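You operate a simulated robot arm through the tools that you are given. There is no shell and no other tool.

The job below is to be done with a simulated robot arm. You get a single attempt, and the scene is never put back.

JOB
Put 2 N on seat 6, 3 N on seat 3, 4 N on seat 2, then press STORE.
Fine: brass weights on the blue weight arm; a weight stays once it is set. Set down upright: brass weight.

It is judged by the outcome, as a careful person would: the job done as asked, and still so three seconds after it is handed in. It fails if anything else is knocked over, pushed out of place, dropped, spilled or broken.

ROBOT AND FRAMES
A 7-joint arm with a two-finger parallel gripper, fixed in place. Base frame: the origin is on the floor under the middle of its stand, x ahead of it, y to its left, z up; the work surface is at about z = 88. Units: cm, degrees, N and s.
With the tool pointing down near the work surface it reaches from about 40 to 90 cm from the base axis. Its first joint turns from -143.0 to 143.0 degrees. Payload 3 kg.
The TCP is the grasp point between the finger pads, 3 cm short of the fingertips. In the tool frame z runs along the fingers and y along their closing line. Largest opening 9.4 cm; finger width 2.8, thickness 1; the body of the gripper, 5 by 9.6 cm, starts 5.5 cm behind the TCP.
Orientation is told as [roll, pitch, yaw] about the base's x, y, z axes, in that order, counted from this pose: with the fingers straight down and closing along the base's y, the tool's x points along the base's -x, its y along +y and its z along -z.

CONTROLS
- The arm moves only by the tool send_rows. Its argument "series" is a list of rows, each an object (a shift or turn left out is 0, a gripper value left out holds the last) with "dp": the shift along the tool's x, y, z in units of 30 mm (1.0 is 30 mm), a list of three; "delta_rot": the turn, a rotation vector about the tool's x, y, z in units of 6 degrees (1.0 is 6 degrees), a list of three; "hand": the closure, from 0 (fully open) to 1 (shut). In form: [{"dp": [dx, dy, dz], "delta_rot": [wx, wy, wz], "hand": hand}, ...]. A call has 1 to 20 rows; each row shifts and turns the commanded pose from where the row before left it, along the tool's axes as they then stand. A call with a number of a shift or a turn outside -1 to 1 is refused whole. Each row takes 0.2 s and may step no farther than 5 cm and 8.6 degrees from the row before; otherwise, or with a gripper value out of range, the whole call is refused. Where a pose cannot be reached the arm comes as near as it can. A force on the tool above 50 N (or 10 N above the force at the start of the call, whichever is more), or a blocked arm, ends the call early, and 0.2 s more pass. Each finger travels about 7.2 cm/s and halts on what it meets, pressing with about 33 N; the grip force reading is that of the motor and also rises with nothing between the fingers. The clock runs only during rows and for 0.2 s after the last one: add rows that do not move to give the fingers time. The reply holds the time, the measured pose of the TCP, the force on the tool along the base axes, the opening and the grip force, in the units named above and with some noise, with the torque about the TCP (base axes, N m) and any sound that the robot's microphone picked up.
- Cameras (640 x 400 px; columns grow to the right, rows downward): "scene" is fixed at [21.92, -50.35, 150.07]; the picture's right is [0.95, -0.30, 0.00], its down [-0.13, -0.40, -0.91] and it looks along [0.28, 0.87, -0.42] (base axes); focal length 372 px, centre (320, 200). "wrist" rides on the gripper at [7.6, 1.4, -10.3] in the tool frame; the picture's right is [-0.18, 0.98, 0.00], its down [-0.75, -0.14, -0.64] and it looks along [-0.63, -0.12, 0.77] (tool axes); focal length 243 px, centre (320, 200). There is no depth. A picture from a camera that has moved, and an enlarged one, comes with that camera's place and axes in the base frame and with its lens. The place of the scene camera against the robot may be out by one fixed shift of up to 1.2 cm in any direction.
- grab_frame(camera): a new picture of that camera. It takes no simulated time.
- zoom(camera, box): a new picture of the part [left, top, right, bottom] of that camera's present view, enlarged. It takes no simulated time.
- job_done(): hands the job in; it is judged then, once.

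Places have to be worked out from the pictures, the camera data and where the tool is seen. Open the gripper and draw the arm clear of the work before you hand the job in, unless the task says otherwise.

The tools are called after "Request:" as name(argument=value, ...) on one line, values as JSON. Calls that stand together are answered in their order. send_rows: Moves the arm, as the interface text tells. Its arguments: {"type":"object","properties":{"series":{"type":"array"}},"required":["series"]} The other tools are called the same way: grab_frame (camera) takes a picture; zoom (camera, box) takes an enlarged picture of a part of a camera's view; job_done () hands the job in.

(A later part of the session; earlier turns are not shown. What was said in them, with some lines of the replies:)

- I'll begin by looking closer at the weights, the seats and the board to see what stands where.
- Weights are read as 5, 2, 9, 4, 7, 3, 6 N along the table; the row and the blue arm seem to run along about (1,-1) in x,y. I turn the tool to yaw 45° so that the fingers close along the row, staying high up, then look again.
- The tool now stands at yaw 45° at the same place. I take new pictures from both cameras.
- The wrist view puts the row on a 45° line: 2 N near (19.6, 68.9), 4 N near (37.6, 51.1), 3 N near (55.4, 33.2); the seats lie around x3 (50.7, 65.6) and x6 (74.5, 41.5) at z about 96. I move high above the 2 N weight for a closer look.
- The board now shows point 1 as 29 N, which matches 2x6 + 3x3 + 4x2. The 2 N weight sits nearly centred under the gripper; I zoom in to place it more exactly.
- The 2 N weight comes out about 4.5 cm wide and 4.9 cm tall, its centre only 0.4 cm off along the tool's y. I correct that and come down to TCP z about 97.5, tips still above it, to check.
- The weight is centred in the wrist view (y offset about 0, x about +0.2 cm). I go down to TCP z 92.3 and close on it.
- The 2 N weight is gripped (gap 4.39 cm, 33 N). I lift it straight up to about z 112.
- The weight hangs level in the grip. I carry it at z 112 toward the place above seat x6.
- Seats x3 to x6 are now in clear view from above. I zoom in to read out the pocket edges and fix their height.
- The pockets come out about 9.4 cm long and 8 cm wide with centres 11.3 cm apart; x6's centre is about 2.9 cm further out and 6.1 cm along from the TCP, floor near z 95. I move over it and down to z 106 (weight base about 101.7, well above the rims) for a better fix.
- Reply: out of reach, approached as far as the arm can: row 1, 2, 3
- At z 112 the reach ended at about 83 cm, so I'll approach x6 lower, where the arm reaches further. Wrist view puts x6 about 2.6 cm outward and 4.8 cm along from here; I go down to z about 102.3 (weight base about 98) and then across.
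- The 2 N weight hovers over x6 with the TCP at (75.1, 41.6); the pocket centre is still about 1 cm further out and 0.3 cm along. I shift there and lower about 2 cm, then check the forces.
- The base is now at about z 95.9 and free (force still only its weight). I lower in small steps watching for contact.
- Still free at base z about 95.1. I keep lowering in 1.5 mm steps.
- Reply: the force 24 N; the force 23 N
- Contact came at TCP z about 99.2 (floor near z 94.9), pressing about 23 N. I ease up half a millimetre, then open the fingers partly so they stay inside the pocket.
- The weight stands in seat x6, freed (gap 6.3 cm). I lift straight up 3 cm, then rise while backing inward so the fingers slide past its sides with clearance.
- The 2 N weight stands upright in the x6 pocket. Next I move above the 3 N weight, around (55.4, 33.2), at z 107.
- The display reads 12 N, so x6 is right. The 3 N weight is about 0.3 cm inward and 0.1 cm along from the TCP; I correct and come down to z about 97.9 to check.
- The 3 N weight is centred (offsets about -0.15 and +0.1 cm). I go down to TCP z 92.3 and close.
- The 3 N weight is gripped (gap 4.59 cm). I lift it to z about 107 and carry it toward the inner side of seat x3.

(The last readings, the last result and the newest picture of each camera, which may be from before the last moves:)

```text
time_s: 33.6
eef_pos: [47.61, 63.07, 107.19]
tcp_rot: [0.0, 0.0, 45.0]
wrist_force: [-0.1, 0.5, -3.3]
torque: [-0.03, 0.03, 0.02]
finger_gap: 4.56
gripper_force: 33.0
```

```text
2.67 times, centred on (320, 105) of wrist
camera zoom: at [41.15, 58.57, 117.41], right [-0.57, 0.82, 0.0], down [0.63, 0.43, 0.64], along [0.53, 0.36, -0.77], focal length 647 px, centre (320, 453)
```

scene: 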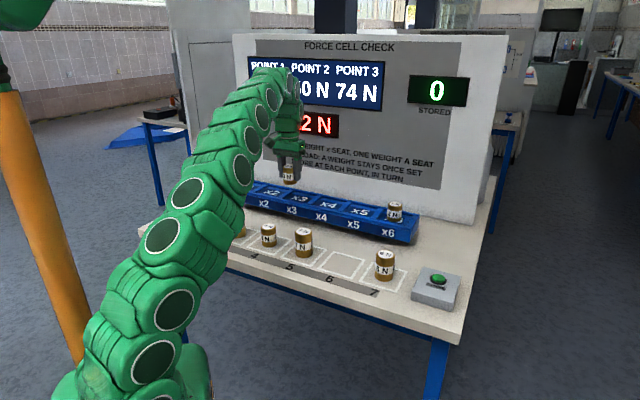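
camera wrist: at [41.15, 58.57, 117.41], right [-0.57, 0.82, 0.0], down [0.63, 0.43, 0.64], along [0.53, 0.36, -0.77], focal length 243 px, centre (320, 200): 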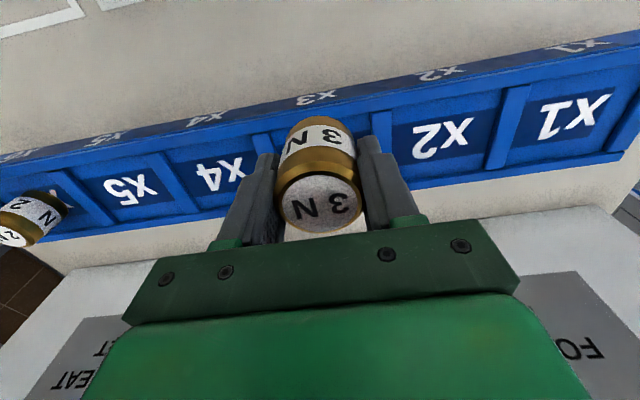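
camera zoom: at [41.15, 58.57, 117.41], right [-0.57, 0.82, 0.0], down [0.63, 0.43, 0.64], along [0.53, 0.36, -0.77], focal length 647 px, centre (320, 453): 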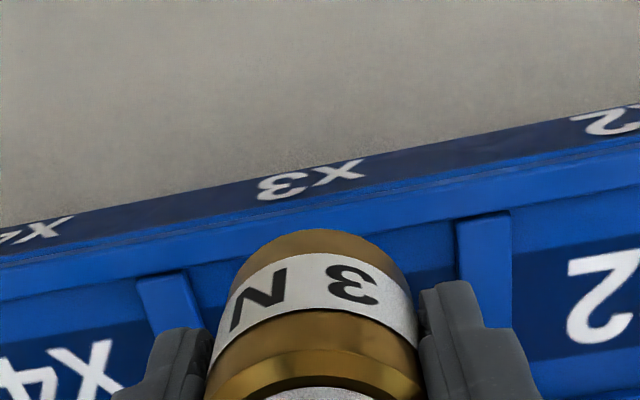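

x3's centre lies about 5.2 cm outward and 0.3 cm along from the TCP. I move over it while dropping to z about 102, then check.

Request:
send_rows(series=[{"dp": [0, 0, 0.4]}, {"dp": [-0.3, -0.02, 0.5]}, {"dp": [-0.45, -0.02, 0.3]}, {"dp": [-0.5, -0.03, 0.3]}, {"dp": [-0.48, -0.03, 0.2]}, {}])

Request:
grab_frame(camera="wrist")

Request:
zoom(camera="wrist", box=[200, 30, 440, 180])

Request:
zoom(camera="scene", box=[220, 140, 380, 240])

```text
time_s: 35.0
eef_pos: [51.67, 66.51, 102.07]
tcp_rot: [0.1, 0.0, 45.1]
wrist_force: [-0.3, 0.1, -2.8]
torque: [-0.02, -0.02, 0.01]
finger_gap: 4.54
gripper_force: 32.5
```

```text
taken
camera wrist: at [45.14, 62.04, 112.44], right [-0.57, 0.82, 0.0], down [0.63, 0.43, 0.64], along [0.53, 0.36, -0.77], focal length 243 px, centre (320, 200)
```

wrist: 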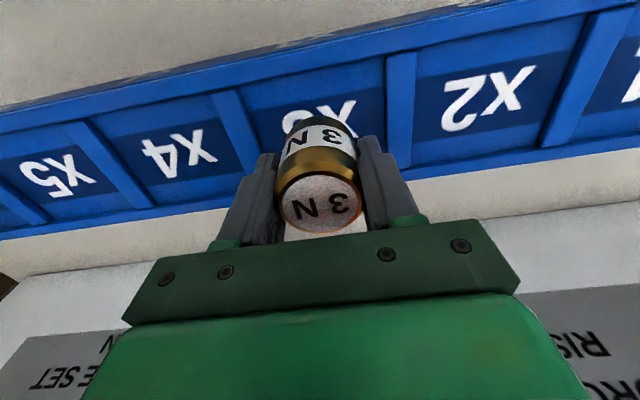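

```text
2.67 times, centred on (320, 105) of wrist
camera zoom: at [45.14, 62.04, 112.44], right [-0.57, 0.82, 0.0], down [0.63, 0.43, 0.64], along [0.53, 0.36, -0.77], focal length 647 px, centre (320, 453)
```

zoom: 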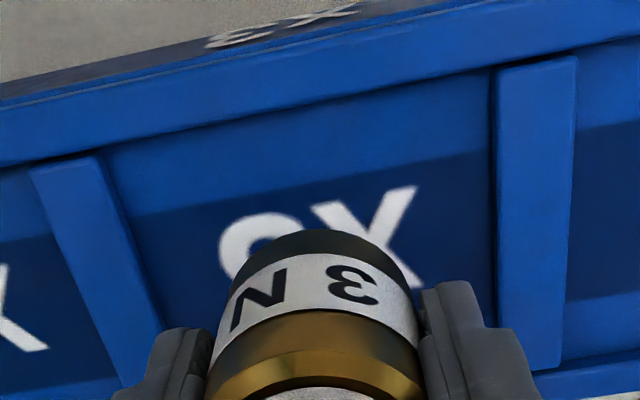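

```text
4.00 times, centred on (300, 190) of scene
camera zoom: at [21.92, -50.35, 150.07], right [0.95, -0.3, 0.0], down [-0.13, -0.4, -0.91], along [0.28, 0.87, -0.42], focal length 1487 px, centre (400, 240)
```

zoom: 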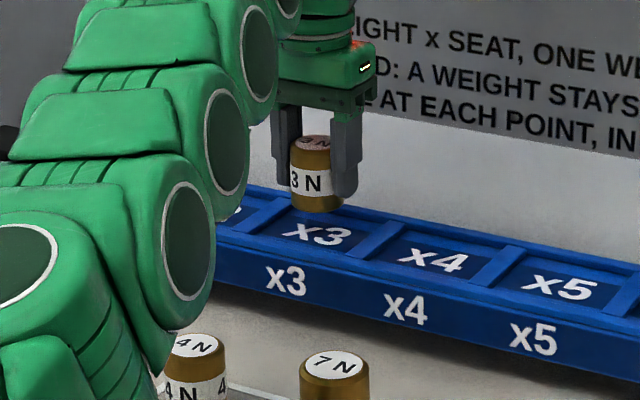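

The 3 N weight is now centred over pocket x3 in both directions. I lower to about z 99.5, just above the expected contact at 99.15.

Request:
send_rows(series=[{"dp": [0, 0, 0.35]}, {"dp": [0, 0, 0.35]}, {"dp": [0, 0, 0.13]}, {}])

Request:
send_rows(series=[{"dp": [0, 0, 0.04]}, {"dp": [0, 0, 0.04]}, {}])

```text
time_s: 36.0
eef_pos: [51.54, 66.37, 99.68]
tcp_rot: [0.0, -0.1, 45.1]
wrist_force: [0.9, 0.1, -2.5]
torque: [0.01, 0.0, 0.0]
finger_gap: 4.54
gripper_force: 33.9
```

```text
time_s: 36.8
eef_pos: [51.39, 66.37, 99.49]
tcp_rot: [0.1, 0.0, 45.1]
wrist_force: [-0.1, 0.6, -2.2]
torque: [0.03, 0.03, 0.01]
finger_gap: 4.54
gripper_force: 33.2
```

Still free at z 99.5. I continue with 1 mm steps until the force shows contact.

Request:
send_rows(series=[{"dp": [0, 0, 0.03]}, {"dp": [0, 0, 0.03]}, {}])

```text
time_s: 37.6
eef_pos: [51.41, 66.4, 99.3]
tcp_rot: [0.0, -0.1, 45.0]
wrist_force: [-3.0, -5.4, 18.6]
torque: [-0.1, 0.16, 0.03]
finger_gap: 4.57
gripper_force: 33.1
```

Contact at z 99.3 (about 19 N). I ease off slightly and open the fingers to 6.4 cm.

Request:
send_rows(series=[{"dp": [0, 0, -0.015]}, {}, {"hand": 0.45}, {"hand": 0.32}, {"hand": 0.32}])

Request:
grab_frame(camera="wrist")

Request:
zoom(camera="scene", box=[220, 140, 380, 240])

```text
time_s: 38.8
eef_pos: [51.43, 66.36, 99.2]
tcp_rot: [0.1, -0.1, 45.0]
wrist_force: [-0.8, -0.1, 0.3]
torque: [0.0, -0.01, 0.01]
finger_gap: 6.39
gripper_force: 0.1
```

```text
taken
camera wrist: at [45.0, 62.01, 109.45], right [-0.57, 0.82, 0.0], down [0.63, 0.43, 0.64], along [0.53, 0.36, -0.77], focal length 243 px, centre (320, 200)
```

wrist: 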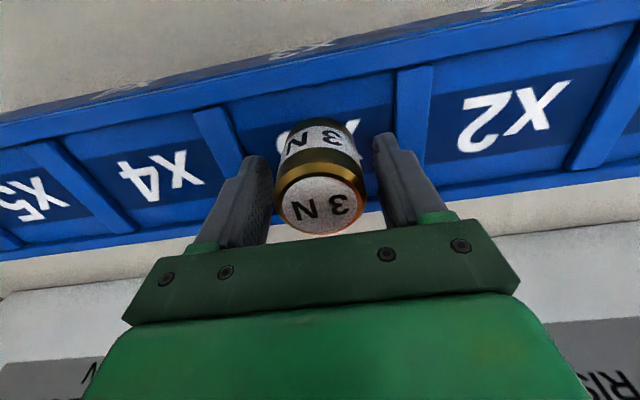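

```text
4.00 times, centred on (300, 190) of scene
camera zoom: at [21.92, -50.35, 150.07], right [0.95, -0.3, 0.0], down [-0.13, -0.4, -0.91], along [0.28, 0.87, -0.42], focal length 1487 px, centre (400, 240)
```

zoom: 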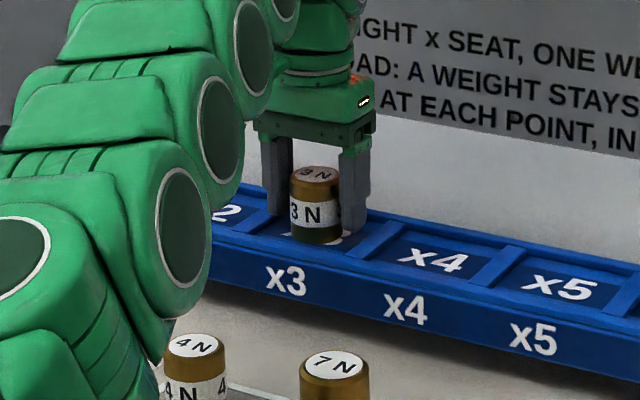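

The 3 N weight stands free in x3. I lift straight up to z about 107, open fully, and move inward above the 4 N weight.

Request:
send_rows(series=[{"dp": [0, 0, -0.4]}, {"dp": [0, 0, -0.7]}, {"dp": [0, 0, -0.8]}, {"dp": [0, 0, -0.8]}, {"dp": [0.43, -0.02, 0], "hand": 0}, {"dp": [0.86, -0.043, 0]}, {"dp": [0.86, -0.043, 0]}, {"dp": [0.86, -0.043, 0]}, {"dp": [0.86, -0.043, 0]}, {"dp": [0.86, -0.043, 0]}, {"dp": [0.86, -0.043, 0]}, {"dp": [0.86, -0.043, 0]}, {"dp": [0.41, -0.02, 0]}, {}])

Request:
grab_frame(camera="wrist")

Request:
grab_frame(camera="scene")

Request:
zoom(camera="wrist", box=[240, 40, 400, 140])

```text
time_s: 41.8
eef_pos: [37.51, 51.05, 107.29]
tcp_rot: [0.0, 0.0, 45.0]
wrist_force: [0.4, 0.4, 0.0]
torque: [0.0, -0.01, -0.02]
finger_gap: 9.39
gripper_force: 0.0
```

```text
taken
camera wrist: at [31.05, 46.67, 117.53], right [-0.57, 0.82, 0.0], down [0.63, 0.43, 0.64], along [0.53, 0.36, -0.77], focal length 243 px, centre (320, 200)
```

wrist: 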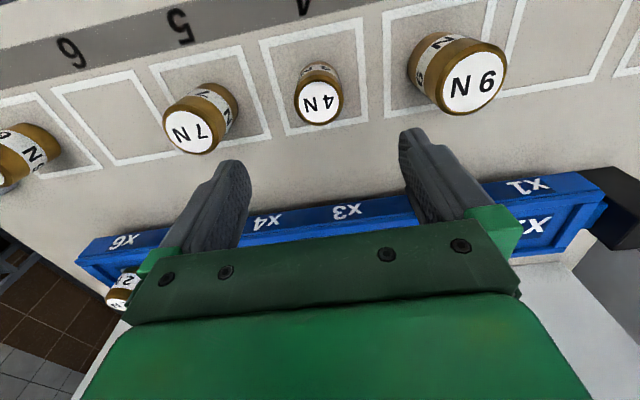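

```text
taken
```

scene: 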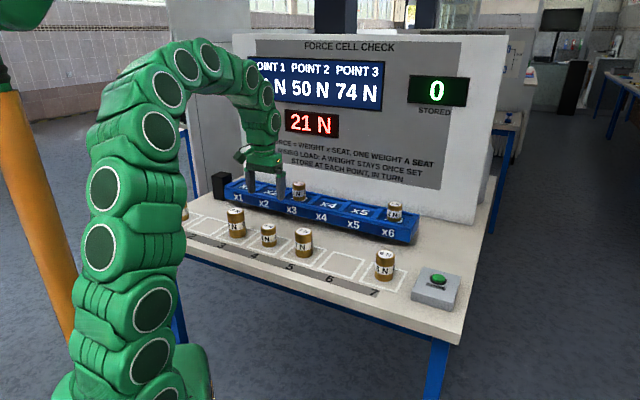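

```text
4.00 times, centred on (320, 90) of wrist
camera zoom: at [31.05, 46.67, 117.53], right [-0.57, 0.82, 0.0], down [0.63, 0.43, 0.64], along [0.53, 0.36, -0.77], focal length 970 px, centre (320, 640)
```

zoom: 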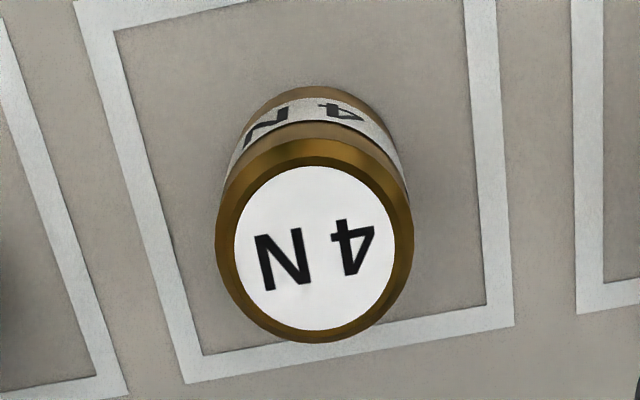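

The display shows 21 N (12 + 9), so x3 is right. The 4 N weight lies within 0.1 cm of the TCP axis; I come down to z about 98 and check.

Request:
send_rows(series=[{"dp": [0.03, -0.03, 0.3]}, {"dp": [0, 0, 0.8]}, {"dp": [0, 0, 0.8]}, {"dp": [0, 0, 0.8]}, {"dp": [0, 0, 0.4]}, {}])

Request:
zoom(camera="wrist", box=[200, 60, 440, 210])

```text
time_s: 43.2
eef_pos: [37.74, 51.12, 98.01]
tcp_rot: [0.1, -0.1, 45.0]
wrist_force: [0.3, -0.6, 0.2]
torque: [0.0, 0.01, -0.03]
finger_gap: 9.41
gripper_force: 0.0
```

```text
2.67 times, centred on (320, 135) of wrist
camera zoom: at [31.27, 46.65, 108.36], right [-0.57, 0.82, 0.0], down [0.63, 0.43, 0.64], along [0.53, 0.36, -0.77], focal length 647 px, centre (320, 373)
```

zoom: 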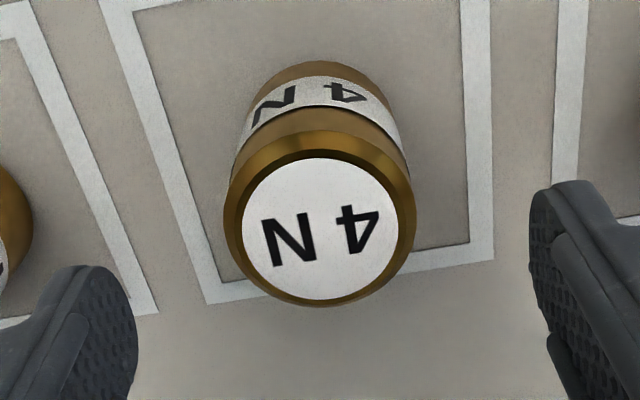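

The 4 N weight is centred between the fingers. I go down to TCP z 92.3 and close.

Request:
send_rows(series=[{"dp": [0.05, 0, 0.6]}, {"dp": [0, 0, 0.7]}, {"dp": [0, 0, 0.6]}, {}, {"hand": 1}, {"hand": 1}, {"hand": 1}, {"hand": 1}])

Request:
grab_frame(camera="wrist")

```text
time_s: 45.0
eef_pos: [37.69, 51.1, 92.26]
tcp_rot: [0.0, 0.0, 45.1]
wrist_force: [0.3, -0.2, 0.3]
torque: [0.03, -0.1, -0.01]
finger_gap: 4.8
gripper_force: 33.4
```

```text
taken
camera wrist: at [31.22, 46.57, 102.52], right [-0.57, 0.82, 0.0], down [0.63, 0.43, 0.64], along [0.53, 0.36, -0.77], focal length 243 px, centre (320, 200)
```

wrist: 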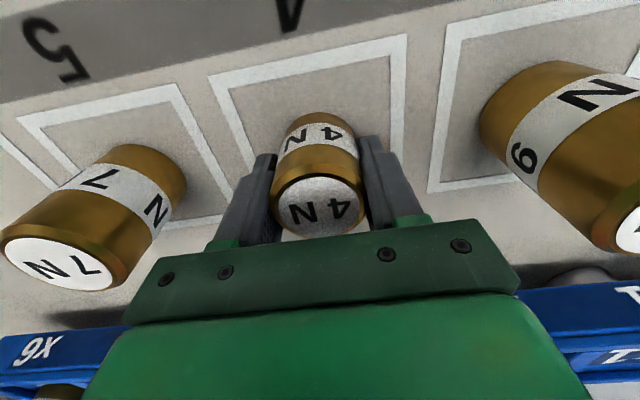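

The 4 N weight is gripped (gap 4.8 cm). I lift to z about 107 and carry it to the inner side of seat x2.

Request:
send_rows(series=[{"dp": [0, 0, -0.4]}, {"dp": [0, 0, -0.8]}, {"dp": [0, 0, -0.95]}, {"dp": [0, 0, -0.95]}, {"dp": [0, 0, -0.95]}, {"dp": [0, 0, -0.95]}, {"dp": [-0.37, 0.3, 0]}, {"dp": [-0.74, 0.607, 0]}, {"dp": [-0.74, 0.607, 0]}, {"dp": [-0.74, 0.607, 0]}, {"dp": [-0.74, 0.607, 0]}, {"dp": [-0.74, 0.607, 0]}, {"dp": [-0.74, 0.607, 0]}, {"dp": [-0.37, 0.3, 0]}, {}])

Request:
grab_frame(camera="wrist")

Request:
grab_frame(camera="scene")

Request:
zoom(camera="wrist", box=[200, 30, 440, 180])

```text
time_s: 48.2
eef_pos: [39.57, 70.92, 107.27]
tcp_rot: [-0.1, 0.0, 44.9]
wrist_force: [-0.5, 0.7, -5.2]
torque: [0.0, 0.01, 0.0]
finger_gap: 4.7
gripper_force: 33.2
```

```text
taken
camera wrist: at [33.12, 66.49, 117.58], right [-0.57, 0.82, 0.0], down [0.63, 0.43, 0.64], along [0.53, 0.36, -0.77], focal length 243 px, centre (320, 200)
```

wrist: 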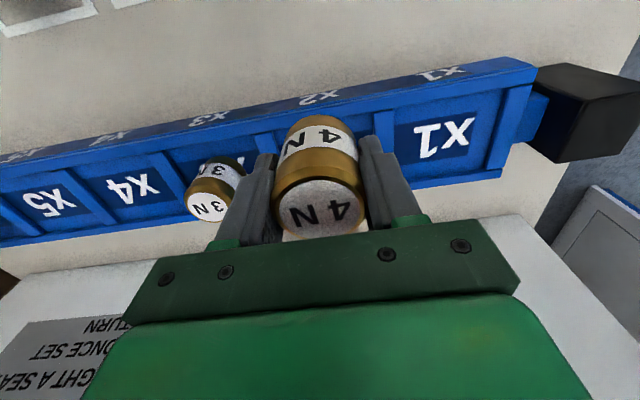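

```text
taken
```

scene: 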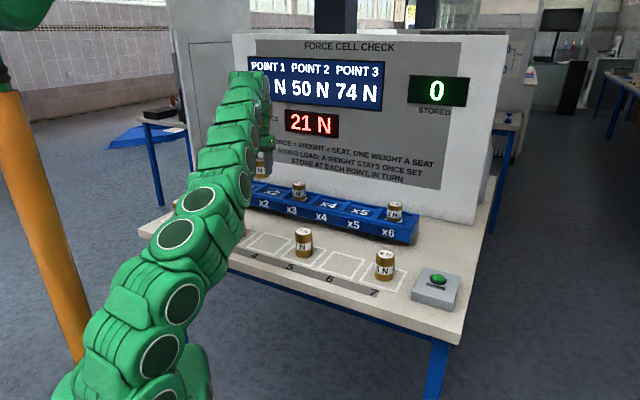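

```text
2.67 times, centred on (320, 105) of wrist
camera zoom: at [33.12, 66.49, 117.58], right [-0.57, 0.82, 0.0], down [0.63, 0.43, 0.64], along [0.53, 0.36, -0.77], focal length 647 px, centre (320, 453)
```

zoom: 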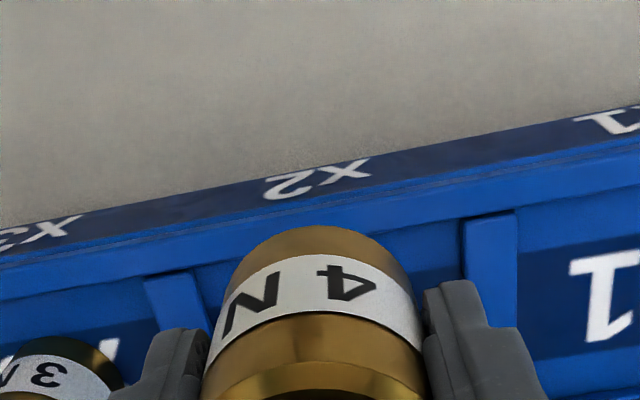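

The view matches the one I had before x3, so x2's centre is about 5.2 cm outward and 0.1 cm along. I move over it while dropping to z about 102.

Request:
send_rows(series=[{"dp": [0, 0, 0.5]}, {"dp": [-0.3, 0, 0.6]}, {"dp": [-0.45, -0.01, 0.4]}, {"dp": [-0.5, -0.01, 0.2]}, {"dp": [-0.48, -0.01, 0]}, {}])

Request:
grab_frame(camera="wrist")

Request:
zoom(camera="wrist", box=[200, 30, 440, 180])

Request:
zoom(camera="scene", box=[200, 140, 360, 240])

```text
time_s: 49.6
eef_pos: [42.67, 74.04, 102.14]
tcp_rot: [0.0, 0.1, 45.1]
wrist_force: [-0.1, 0.6, -3.9]
torque: [0.01, 0.0, -0.03]
finger_gap: 4.7
gripper_force: 33.0
out of reach, approached as far as the arm can: row 5
```

```text
taken
camera wrist: at [36.3, 69.63, 112.4], right [-0.57, 0.82, 0.0], down [0.63, 0.43, 0.64], along [0.53, 0.36, -0.77], focal length 243 px, centre (320, 200)
```

wrist: 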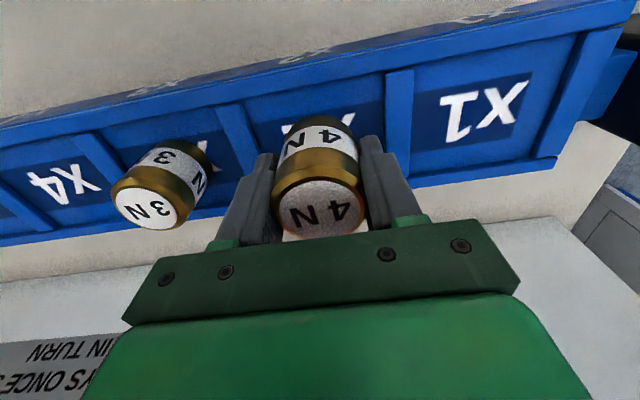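

```text
2.67 times, centred on (320, 105) of wrist
camera zoom: at [36.3, 69.63, 112.4], right [-0.57, 0.82, 0.0], down [0.63, 0.43, 0.64], along [0.53, 0.36, -0.77], focal length 647 px, centre (320, 453)
```

zoom: 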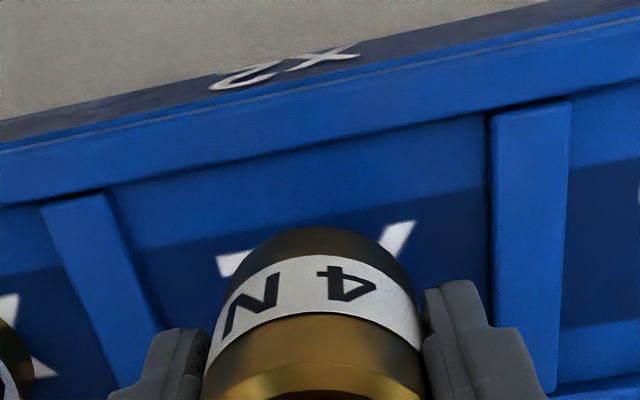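

```text
4.00 times, centred on (280, 190) of scene
camera zoom: at [21.92, -50.35, 150.07], right [0.95, -0.3, 0.0], down [-0.13, -0.4, -0.91], along [0.28, 0.87, -0.42], focal length 1487 px, centre (480, 240)
```

zoom: 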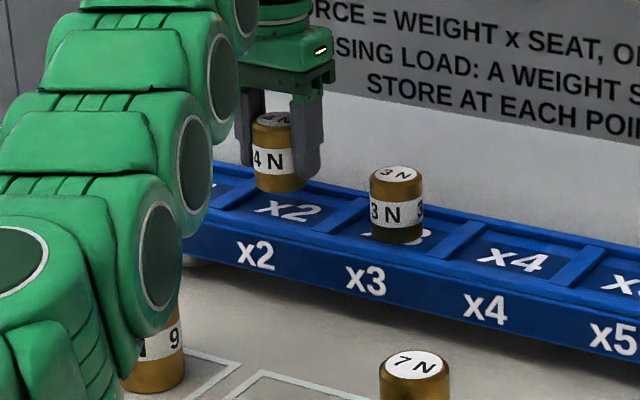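

The last step hit the reach limit, leaving the weight about 0.9 cm short of the x2 centre but already inside the pocket's outline. I lower to z about 100.3 first, where reach is greater, then take the remaining outward shift.

Request:
send_rows(series=[{"dp": [0, 0, 0.3]}, {"dp": [0, 0, 0.3]}, {"dp": [-0.1, -0.03, 0]}, {"dp": [-0.1, -0.02, 0]}, {"dp": [-0.08, 0, 0]}, {}])

Request:
zoom(camera="wrist", box=[200, 30, 440, 180])

Request:
zoom(camera="scene", box=[200, 140, 360, 240])

```text
time_s: 51.0
eef_pos: [43.42, 74.38, 100.51]
tcp_rot: [0.1, 0.0, 45.1]
wrist_force: [0.3, -1.3, -3.4]
torque: [0.04, -0.02, -0.01]
finger_gap: 4.7
gripper_force: 33.0
```

```text
2.67 times, centred on (320, 105) of wrist
camera zoom: at [36.99, 70.06, 110.6], right [-0.57, 0.82, 0.0], down [0.63, 0.43, 0.64], along [0.53, 0.36, -0.77], focal length 647 px, centre (320, 453)
```

zoom: 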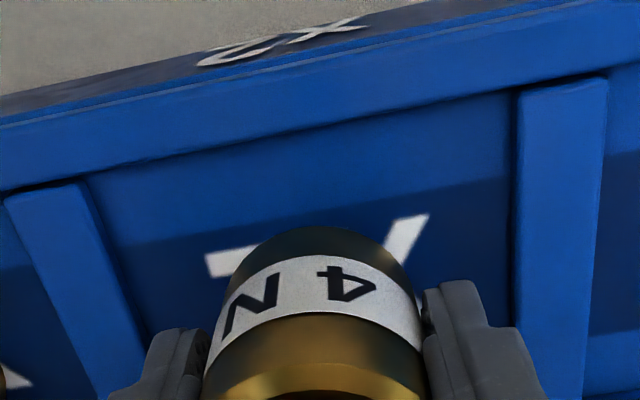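

```text
4.00 times, centred on (280, 190) of scene
camera zoom: at [21.92, -50.35, 150.07], right [0.95, -0.3, 0.0], down [-0.13, -0.4, -0.91], along [0.28, 0.87, -0.42], focal length 1487 px, centre (480, 240)
```

zoom: 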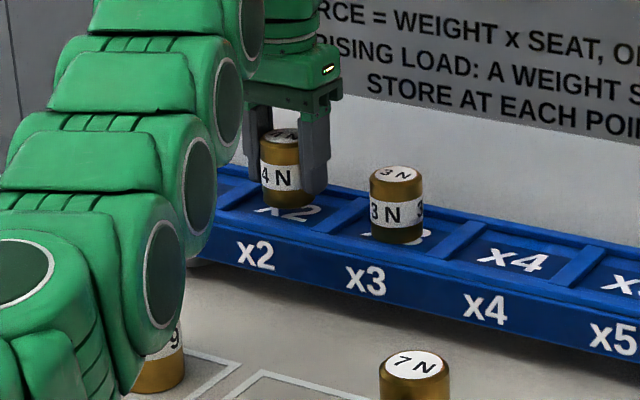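

The 4 N weight is now centred over x2 within about 0.1 cm, base about 1 cm above the floor. I lower to about z 99.6, then feel for contact.

Request:
send_rows(series=[{"dp": [0, 0, 0.12]}, {"dp": [0, 0, 0.13]}, {}])

Request:
send_rows(series=[{"dp": [0, 0, 0.03]}, {"dp": [0, 0, 0.03]}, {}])

```text
time_s: 51.8
eef_pos: [43.45, 74.65, 99.56]
tcp_rot: [0.0, 0.0, 45.0]
wrist_force: [1.0, 0.2, -4.7]
torque: [0.0, -0.01, -0.03]
finger_gap: 4.69
gripper_force: 33.5
```

```text
time_s: 52.6
eef_pos: [43.43, 74.57, 99.41]
tcp_rot: [0.1, 0.0, 45.0]
wrist_force: [0.4, -0.1, -4.4]
torque: [-0.05, -0.01, 0.01]
finger_gap: 4.75
gripper_force: 33.0
```

Still free at z 99.4. I take two more 0.75 mm steps.

Request:
send_rows(series=[{"dp": [0, 0, 0.025]}, {"dp": [0, 0, 0.025]}, {}])

```text
time_s: 53.4
eef_pos: [43.41, 74.5, 99.26]
tcp_rot: [0.0, 0.0, 45.1]
wrist_force: [-0.6, 0.2, -2.4]
torque: [0.03, 0.01, 0.04]
finger_gap: 4.74
gripper_force: 32.9
```

The carried weight has dropped to -2.4 N, so it just touches. One more half-millimetre, then I open.

Request:
send_rows(series=[{"dp": [0, 0, 0.012]}, {}])

Request:
send_rows(series=[{"hand": 0.42}, {"hand": 0.3}, {"hand": 0.3}])

Request:
grab_frame(camera="wrist")

Request:
zoom(camera="scene", box=[200, 140, 360, 240])

```text
time_s: 54.0
eef_pos: [43.37, 74.4, 99.25]
tcp_rot: [0.0, 0.1, 45.0]
wrist_force: [0.6, 1.3, 3.4]
torque: [0.08, -0.12, 0.0]
finger_gap: 4.7
gripper_force: 32.9
```

```text
time_s: 54.8
eef_pos: [43.4, 74.58, 99.29]
tcp_rot: [0.0, -0.1, 45.1]
wrist_force: [0.4, 1.0, 0.1]
torque: [0.01, 0.01, -0.02]
finger_gap: 6.58
gripper_force: 0.0
```

```text
taken
camera wrist: at [37.03, 70.11, 109.46], right [-0.57, 0.82, 0.0], down [0.63, 0.43, 0.64], along [0.53, 0.36, -0.77], focal length 243 px, centre (320, 200)
```

wrist: 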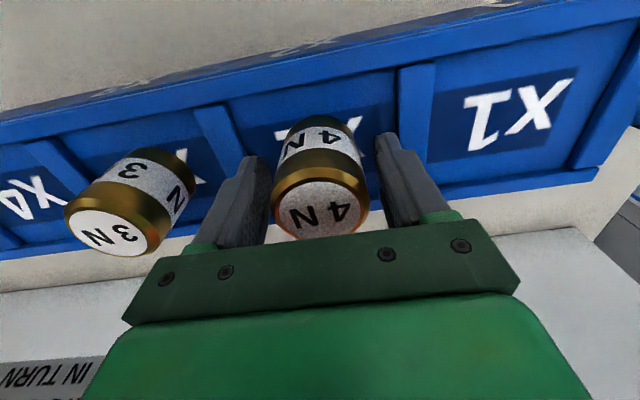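

```text
4.00 times, centred on (280, 190) of scene
camera zoom: at [21.92, -50.35, 150.07], right [0.95, -0.3, 0.0], down [-0.13, -0.4, -0.91], along [0.28, 0.87, -0.42], focal length 1487 px, centre (480, 240)
```

zoom: 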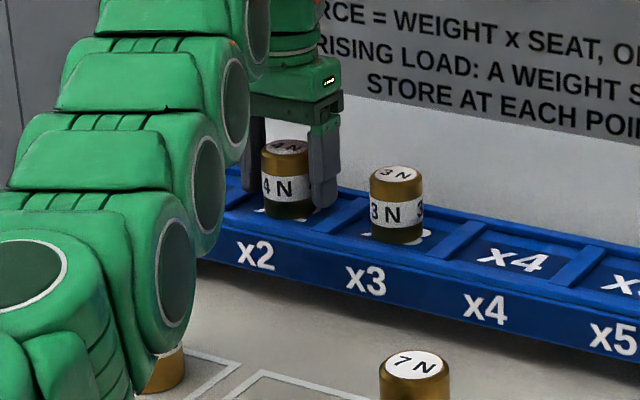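

The 4 N weight stands free in x2. I back out upward and inward along the finger planes, to stay within reach and clear of the weight.

Request:
send_rows(series=[{"dp": [0.1, 0, -0.2]}, {"dp": [0.25, 0, -0.3]}, {"dp": [0.3, 0, -0.4]}, {"dp": [0.4, 0, -0.6]}, {"dp": [0.5, 0, -0.7]}, {"dp": [0.5, 0, -0.6]}, {"dp": [0.6, 0, 0], "hand": 0}, {"dp": [0.6, 0, 0]}, {}])

Request:
grab_frame(camera="wrist")

Request:
grab_frame(camera="scene")

```text
time_s: 56.8
eef_pos: [36.55, 67.48, 107.62]
tcp_rot: [-0.1, 0.0, 45.0]
wrist_force: [-0.2, 0.1, 0.0]
torque: [0.0, 0.0, -0.01]
finger_gap: 9.39
gripper_force: 0.0
```

```text
taken
camera wrist: at [30.13, 63.12, 117.88], right [-0.57, 0.82, 0.0], down [0.63, 0.43, 0.64], along [0.53, 0.36, -0.77], focal length 243 px, centre (320, 200)
```

wrist: 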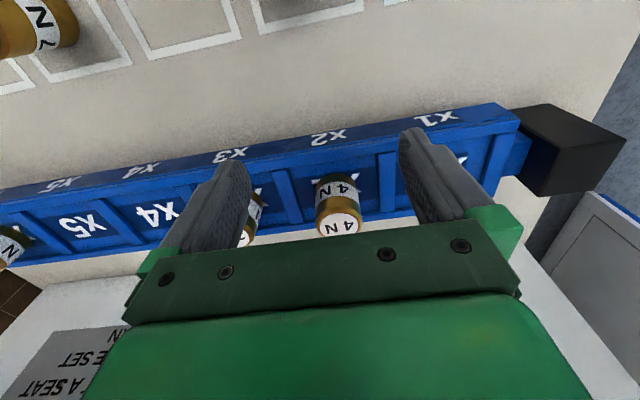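

```text
taken
```

scene: 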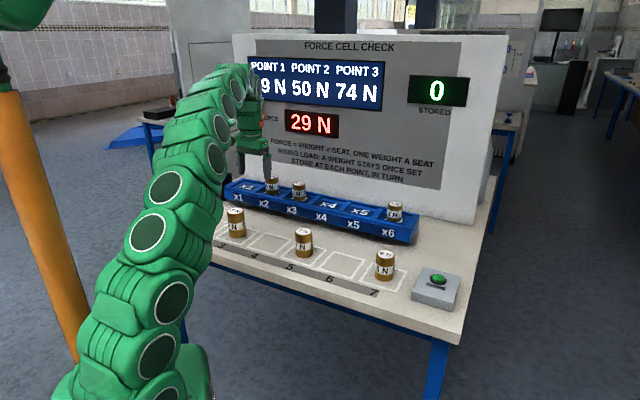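

All three weights stand upright and the display reads 29 N, the value for point 1. I now travel at z 107 toward the STORE button, closing the fingers on the way.

Request:
send_rows(series=[{"dp": [0.3, -0.4, 0], "hand": 1}, {"dp": [0.3, -0.8, 0], "hand": 1}, {"dp": [0.17, -0.95, 0]}, {"dp": [0.17, -0.95, 0]}, {"dp": [0.17, -0.95, 0]}, {"dp": [0.17, -0.95, 0]}, {"dp": [0.17, -0.95, 0]}, {"dp": [0.17, -0.95, 0]}, {"dp": [0.17, -0.95, 0]}, {"dp": [0.17, -0.95, 0]}, {"dp": [0.17, -0.95, 0]}, {"dp": [0.17, -0.95, 0]}, {"dp": [0.17, -0.95, 0]}, {"dp": [0.17, -0.95, 0]}, {"dp": [0.17, -0.95, 0]}, {"dp": [0.17, -0.95, 0]}, {"dp": [0.17, -0.95, 0]}, {"dp": [0.17, -0.95, 0]}, {"dp": [0.1, -0.5, 0]}, {}])

Request:
grab_frame(camera="wrist")

Request:
grab_frame(camera="scene")

```text
time_s: 61.0
eef_pos: [65.03, 24.59, 107.63]
tcp_rot: [0.0, 0.1, 45.1]
wrist_force: [0.1, 0.8, 0.1]
torque: [0.01, -0.03, 0.0]
finger_gap: 0.0
gripper_force: 32.7
```

```text
taken
camera wrist: at [58.64, 20.13, 117.85], right [-0.57, 0.82, 0.0], down [0.63, 0.43, 0.64], along [0.53, 0.36, -0.77], focal length 243 px, centre (320, 200)
```

wrist: 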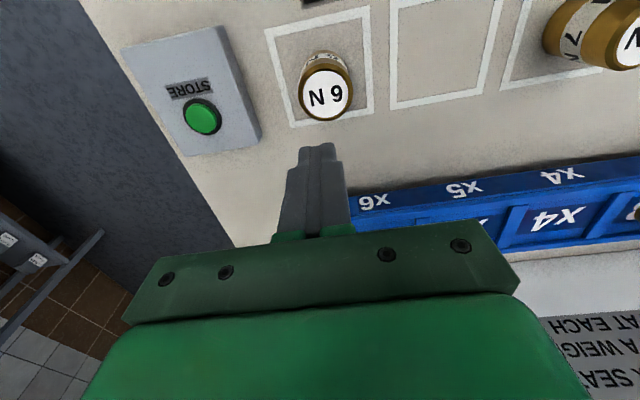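

```text
taken
```

scene: 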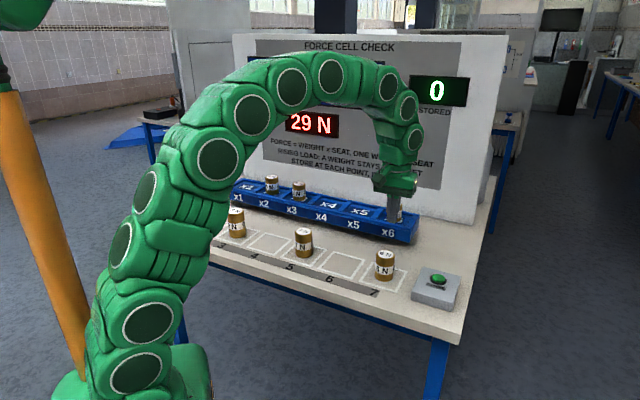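

The closed fingers are near the 6 N weight's row position; the button lies about 13 cm further along tool -y, at around z 91.5. I move over it at this height.

Request:
send_rows(series=[{"dp": [0, -0.5, 0]}, {"dp": [0, -0.9, 0]}, {"dp": [0, -0.95, 0]}, {"dp": [0, -0.95, 0]}, {"dp": [0, -0.7, 0]}, {"dp": [0, -0.35, 0]}, {}])

Request:
grab_frame(camera="wrist")

Request:
zoom(camera="wrist", box=[240, 40, 400, 140])

Request:
zoom(camera="scene", box=[340, 190, 500, 290])

```text
time_s: 62.6
eef_pos: [74.4, 15.48, 107.67]
tcp_rot: [-0.1, 0.0, 45.2]
wrist_force: [-1.3, -0.9, -0.1]
torque: [0.02, 0.01, -0.03]
finger_gap: 0.0
gripper_force: 32.7
```

```text
taken
camera wrist: at [67.99, 10.93, 117.97], right [-0.57, 0.82, 0.0], down [0.63, 0.43, 0.64], along [0.53, 0.36, -0.77], focal length 243 px, centre (320, 200)
```

wrist: 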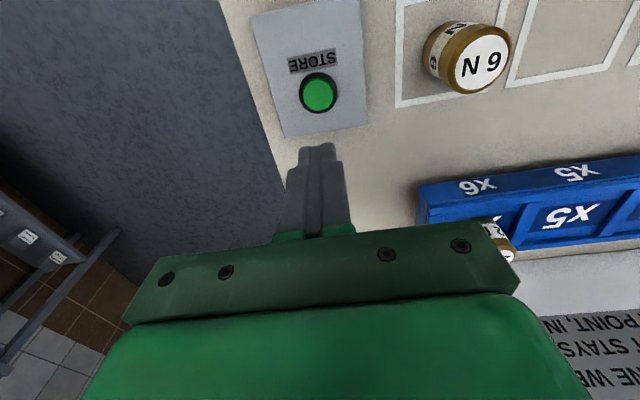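

```text
4.00 times, centred on (320, 90) of wrist
camera zoom: at [67.99, 10.93, 117.97], right [-0.57, 0.82, 0.0], down [0.63, 0.43, 0.64], along [0.53, 0.36, -0.77], focal length 970 px, centre (320, 640)
```

zoom: 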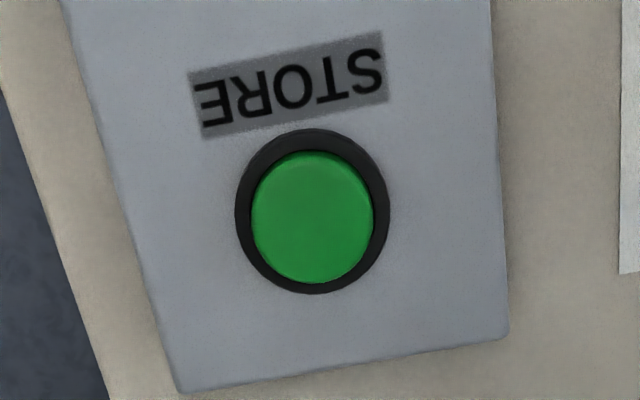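

```text
4.00 times, centred on (420, 240) of scene
camera zoom: at [21.92, -50.35, 150.07], right [0.95, -0.3, 0.0], down [-0.13, -0.4, -0.91], along [0.28, 0.87, -0.42], focal length 1487 px, centre (-80, 40)
```

zoom: 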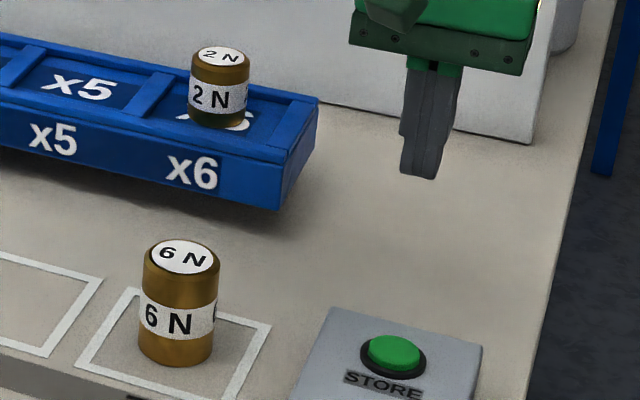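

The button (about 3 cm across) is within 0.3 cm of the tool axis. I correct and come down to z about 97.7, tips still some 2.5 cm above it.

Request:
send_rows(series=[{"dp": [0.07, -0.06, 0.4]}, {"dp": [0, 0, 0.8]}, {"dp": [0, 0, 0.8]}, {"dp": [0, 0, 0.8]}, {"dp": [0, 0, 0.5]}, {}])

Request:
zoom(camera="wrist", box=[200, 60, 440, 210])

Request:
zoom(camera="scene", box=[340, 210, 500, 310])

```text
time_s: 64.0
eef_pos: [74.25, 15.06, 97.83]
tcp_rot: [0.0, 0.0, 45.1]
wrist_force: [0.1, 0.1, 0.7]
torque: [0.01, 0.01, -0.03]
finger_gap: 0.0
gripper_force: 33.2
```

```text
2.67 times, centred on (320, 135) of wrist
camera zoom: at [67.9, 10.64, 108.06], right [-0.57, 0.82, 0.0], down [0.63, 0.43, 0.64], along [0.53, 0.36, -0.77], focal length 647 px, centre (320, 373)
```

zoom: 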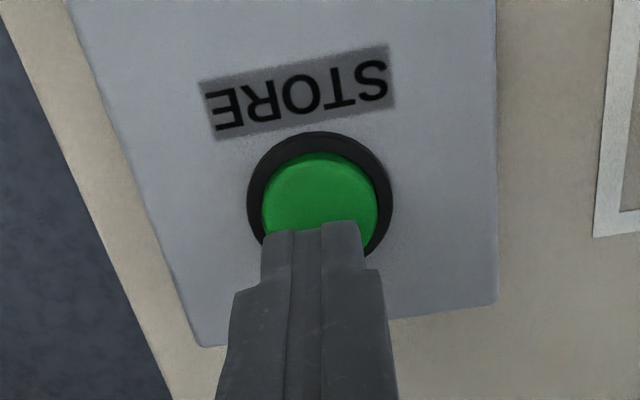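

```text
4.00 times, centred on (420, 260) of scene
camera zoom: at [21.92, -50.35, 150.07], right [0.95, -0.3, 0.0], down [-0.13, -0.4, -0.91], along [0.28, 0.87, -0.42], focal length 1487 px, centre (-80, -40)
```

zoom: 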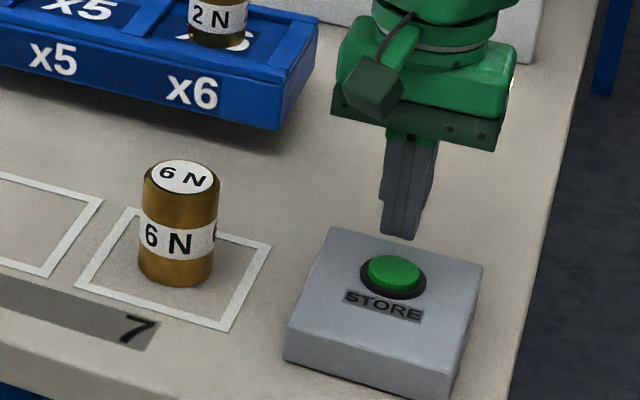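

The fingers are centred over the button. I lower 1.8 cm, then press in small steps watching the force.

Request:
send_rows(series=[{"dp": [0, 0, 0.3]}, {"dp": [0, 0, 0.3]}, {}])

Request:
send_rows(series=[{"dp": [0, 0, 0.07]}, {"dp": [0, 0, 0.07]}, {}])

Request:
zoom(camera="scene", box=[340, 210, 500, 310])

```text
time_s: 64.8
eef_pos: [74.29, 15.14, 95.99]
tcp_rot: [0.0, -0.1, 45.1]
wrist_force: [0.7, 0.1, -0.3]
torque: [-0.02, -0.01, 0.03]
finger_gap: 0.0
gripper_force: 32.9
```

```text
time_s: 65.6
eef_pos: [74.36, 15.03, 95.4]
tcp_rot: [0.0, 0.0, 45.1]
wrist_force: [0.3, 0.0, -0.2]
torque: [0.05, 0.02, -0.02]
finger_gap: 0.0
gripper_force: 33.2
```

```text
4.00 times, centred on (420, 260) of scene
camera zoom: at [21.92, -50.35, 150.07], right [0.95, -0.3, 0.0], down [-0.13, -0.4, -0.91], along [0.28, 0.87, -0.42], focal length 1487 px, centre (-80, -40)
```

zoom: 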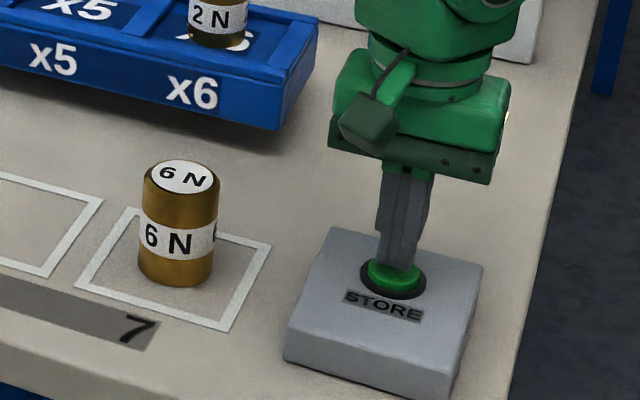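

Tips at about z 92.4, right above the button and not yet touching. I go on down in 1 mm steps.

Request:
send_rows(series=[{"dp": [0, 0, 0.04]}, {"dp": [0, 0, 0.04]}, {}])

Request:
grab_frame(camera="scene")

```text
time_s: 66.4
eef_pos: [74.46, 15.09, 95.21]
tcp_rot: [0.0, 0.1, 45.0]
wrist_force: [0.4, 0.3, -0.2]
torque: [0.0, 0.01, -0.01]
finger_gap: 0.0
gripper_force: 33.4
```

```text
taken
```

scene: 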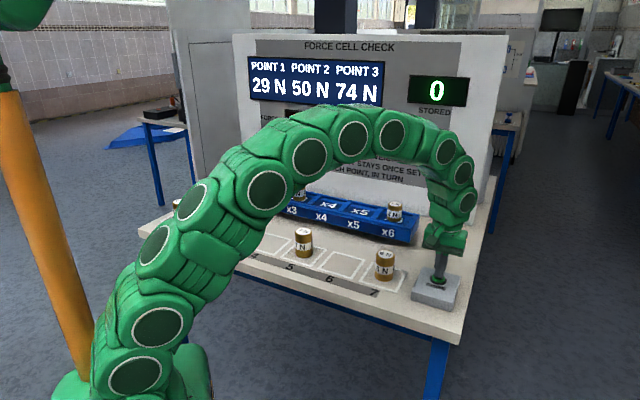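

STORED still shows 0 and there's no force yet. I continue down 1 mm at a time.

Request:
send_rows(series=[{"dp": [0, 0, 0.04]}, {"dp": [0, 0, 0.04]}, {}])

Request:
zoom(camera="scene", box=[380, 60, 540, 310])

```text
time_s: 67.2
eef_pos: [74.38, 15.11, 95.07]
tcp_rot: [0.0, 0.0, 45.2]
wrist_force: [-0.2, -0.1, -0.5]
torque: [0.0, 0.02, 0.0]
finger_gap: 0.02
gripper_force: 33.0
```

```text
1.60 times, centred on (460, 185) of scene
camera zoom: at [21.92, -50.35, 150.07], right [0.95, -0.3, 0.0], down [-0.13, -0.4, -0.91], along [0.28, 0.87, -0.42], focal length 595 px, centre (96, 224)
```

zoom: 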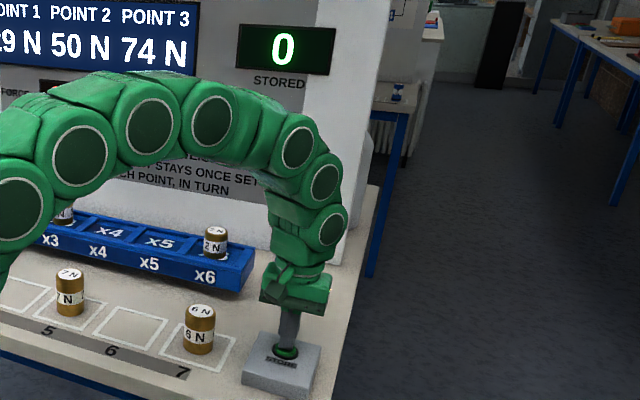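

No contact at tip z about 92.05. I keep stepping down.

Request:
send_rows(series=[{"dp": [0, 0, 0.04]}, {"dp": [0, 0, 0.04]}, {}])

Request:
send_rows(series=[{"dp": [0, 0, 0.04]}, {}])

Request:
zoom(camera="scene", box=[380, 60, 540, 310])

```text
time_s: 68.0
eef_pos: [74.32, 15.01, 94.8]
tcp_rot: [0.1, 0.0, 45.1]
wrist_force: [-0.3, -0.7, -0.5]
torque: [0.0, -0.01, 0.03]
finger_gap: 0.01
gripper_force: 32.9
```

```text
time_s: 68.6
eef_pos: [74.41, 15.1, 94.65]
tcp_rot: [0.0, 0.0, 45.1]
wrist_force: [0.6, 0.1, 2.1]
torque: [-0.02, -0.01, -0.03]
finger_gap: 0.0
gripper_force: 33.5
heard: click
```

```text
1.60 times, centred on (460, 185) of scene
camera zoom: at [21.92, -50.35, 150.07], right [0.95, -0.3, 0.0], down [-0.13, -0.4, -0.91], along [0.28, 0.87, -0.42], focal length 595 px, centre (96, 224)
```

zoom: 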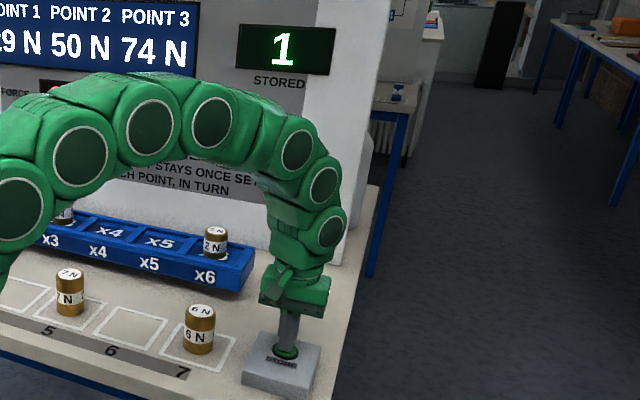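

A click was heard and STORED changed to 1. I lift straight up off the button, then open the gripper well above and draw the arm clear.

Request:
send_rows(series=[{"dp": [0, 0, -0.4]}, {"dp": [0, 0, -0.8]}, {"dp": [0, 0, -0.95]}, {"dp": [0, 0, -0.95]}, {"dp": [0, 0, -0.95]}, {"dp": [0.5, 0, -0.8], "hand": 0}, {"dp": [0.8, 0, -0.5], "hand": 0}, {"dp": [0.9, 0, 0]}, {"dp": [0.9, 0, 0]}, {"dp": [0.9, 0, 0]}, {"dp": [0.5, 0, 0]}, {}])

Request:
grab_frame(camera="scene")

Request:
zoom(camera="scene", box=[180, 140, 480, 320])

```text
time_s: 71.2
eef_pos: [64.86, 5.58, 110.7]
tcp_rot: [0.0, -0.1, 45.0]
wrist_force: [-0.6, 0.4, -0.4]
torque: [-0.01, -0.01, 0.04]
finger_gap: 9.38
gripper_force: 0.1
```

```text
taken
```

scene: 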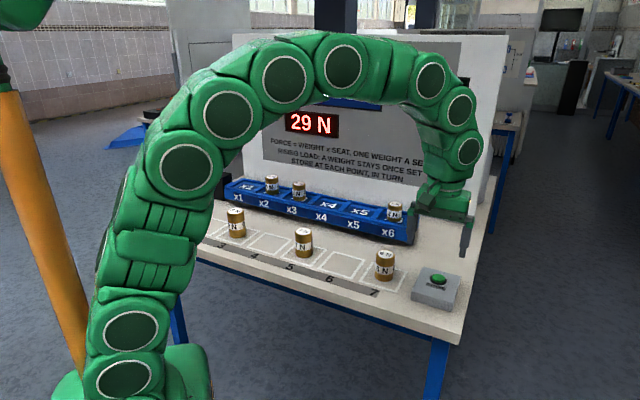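

```text
2.13 times, centred on (330, 230) of scene
camera zoom: at [21.92, -50.35, 150.07], right [0.95, -0.3, 0.0], down [-0.13, -0.4, -0.91], along [0.28, 0.87, -0.42], focal length 793 px, centre (299, 136)
```

zoom: 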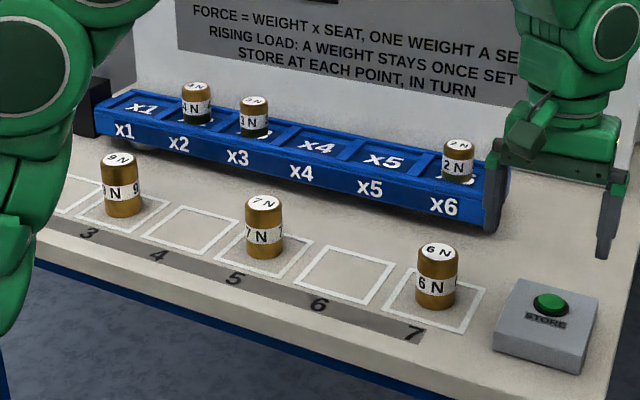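

Everything stands in place: 2 N on x6, 3 N on x3, 4 N on x2, force 29 N. I draw the open gripper a bit further up and back, and confirm the STORED count.

Request:
send_rows(series=[{"dp": [0.5, -0.3, -0.5]}, {"dp": [0.8, -0.3, -0.5]}, {"dp": [0.8, 0, -0.5]}, {"dp": [0.8, 0, -0.5]}, {"dp": [0.5, 0, -0.3]}, {}, {}])

Request:
grab_frame(camera="scene")

```text
time_s: 72.8
eef_pos: [58.78, -3.11, 117.59]
tcp_rot: [0.0, 0.1, 45.1]
wrist_force: [1.2, -0.7, -0.1]
torque: [-0.01, 0.01, 0.01]
finger_gap: 9.41
gripper_force: 0.0
```

```text
taken
```

scene: 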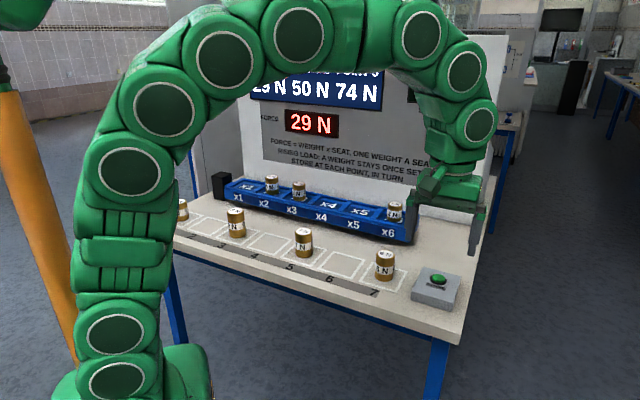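

The force display reads 29 N and all three weights stand upright in their seats. STORED went to 1 when I pressed, and the other weights are untouched. The gripper is open and clear, so I hand the job in.

Request:
job_done()

```text
The job is handed in.
```

The job is done and handed in: 2 N is on seat 6, 3 N on seat 3 and 4 N on seat 2. I then pressed STORE once.

- **Force:** the display read 29 N with all three weights set, which matches point 1 on the board.
- **STORE:** the button clicked and the STORED count went from 0 to 1.
- **Rest of the scene:** all three weights stand upright, and nothing else was knocked or moved. The arm is clear of the work with the gripper open.

The 2 N and 3 N weights were pressed onto their seats with about 20 to 25 N before I eased off. Both still stand straight in their pockets.
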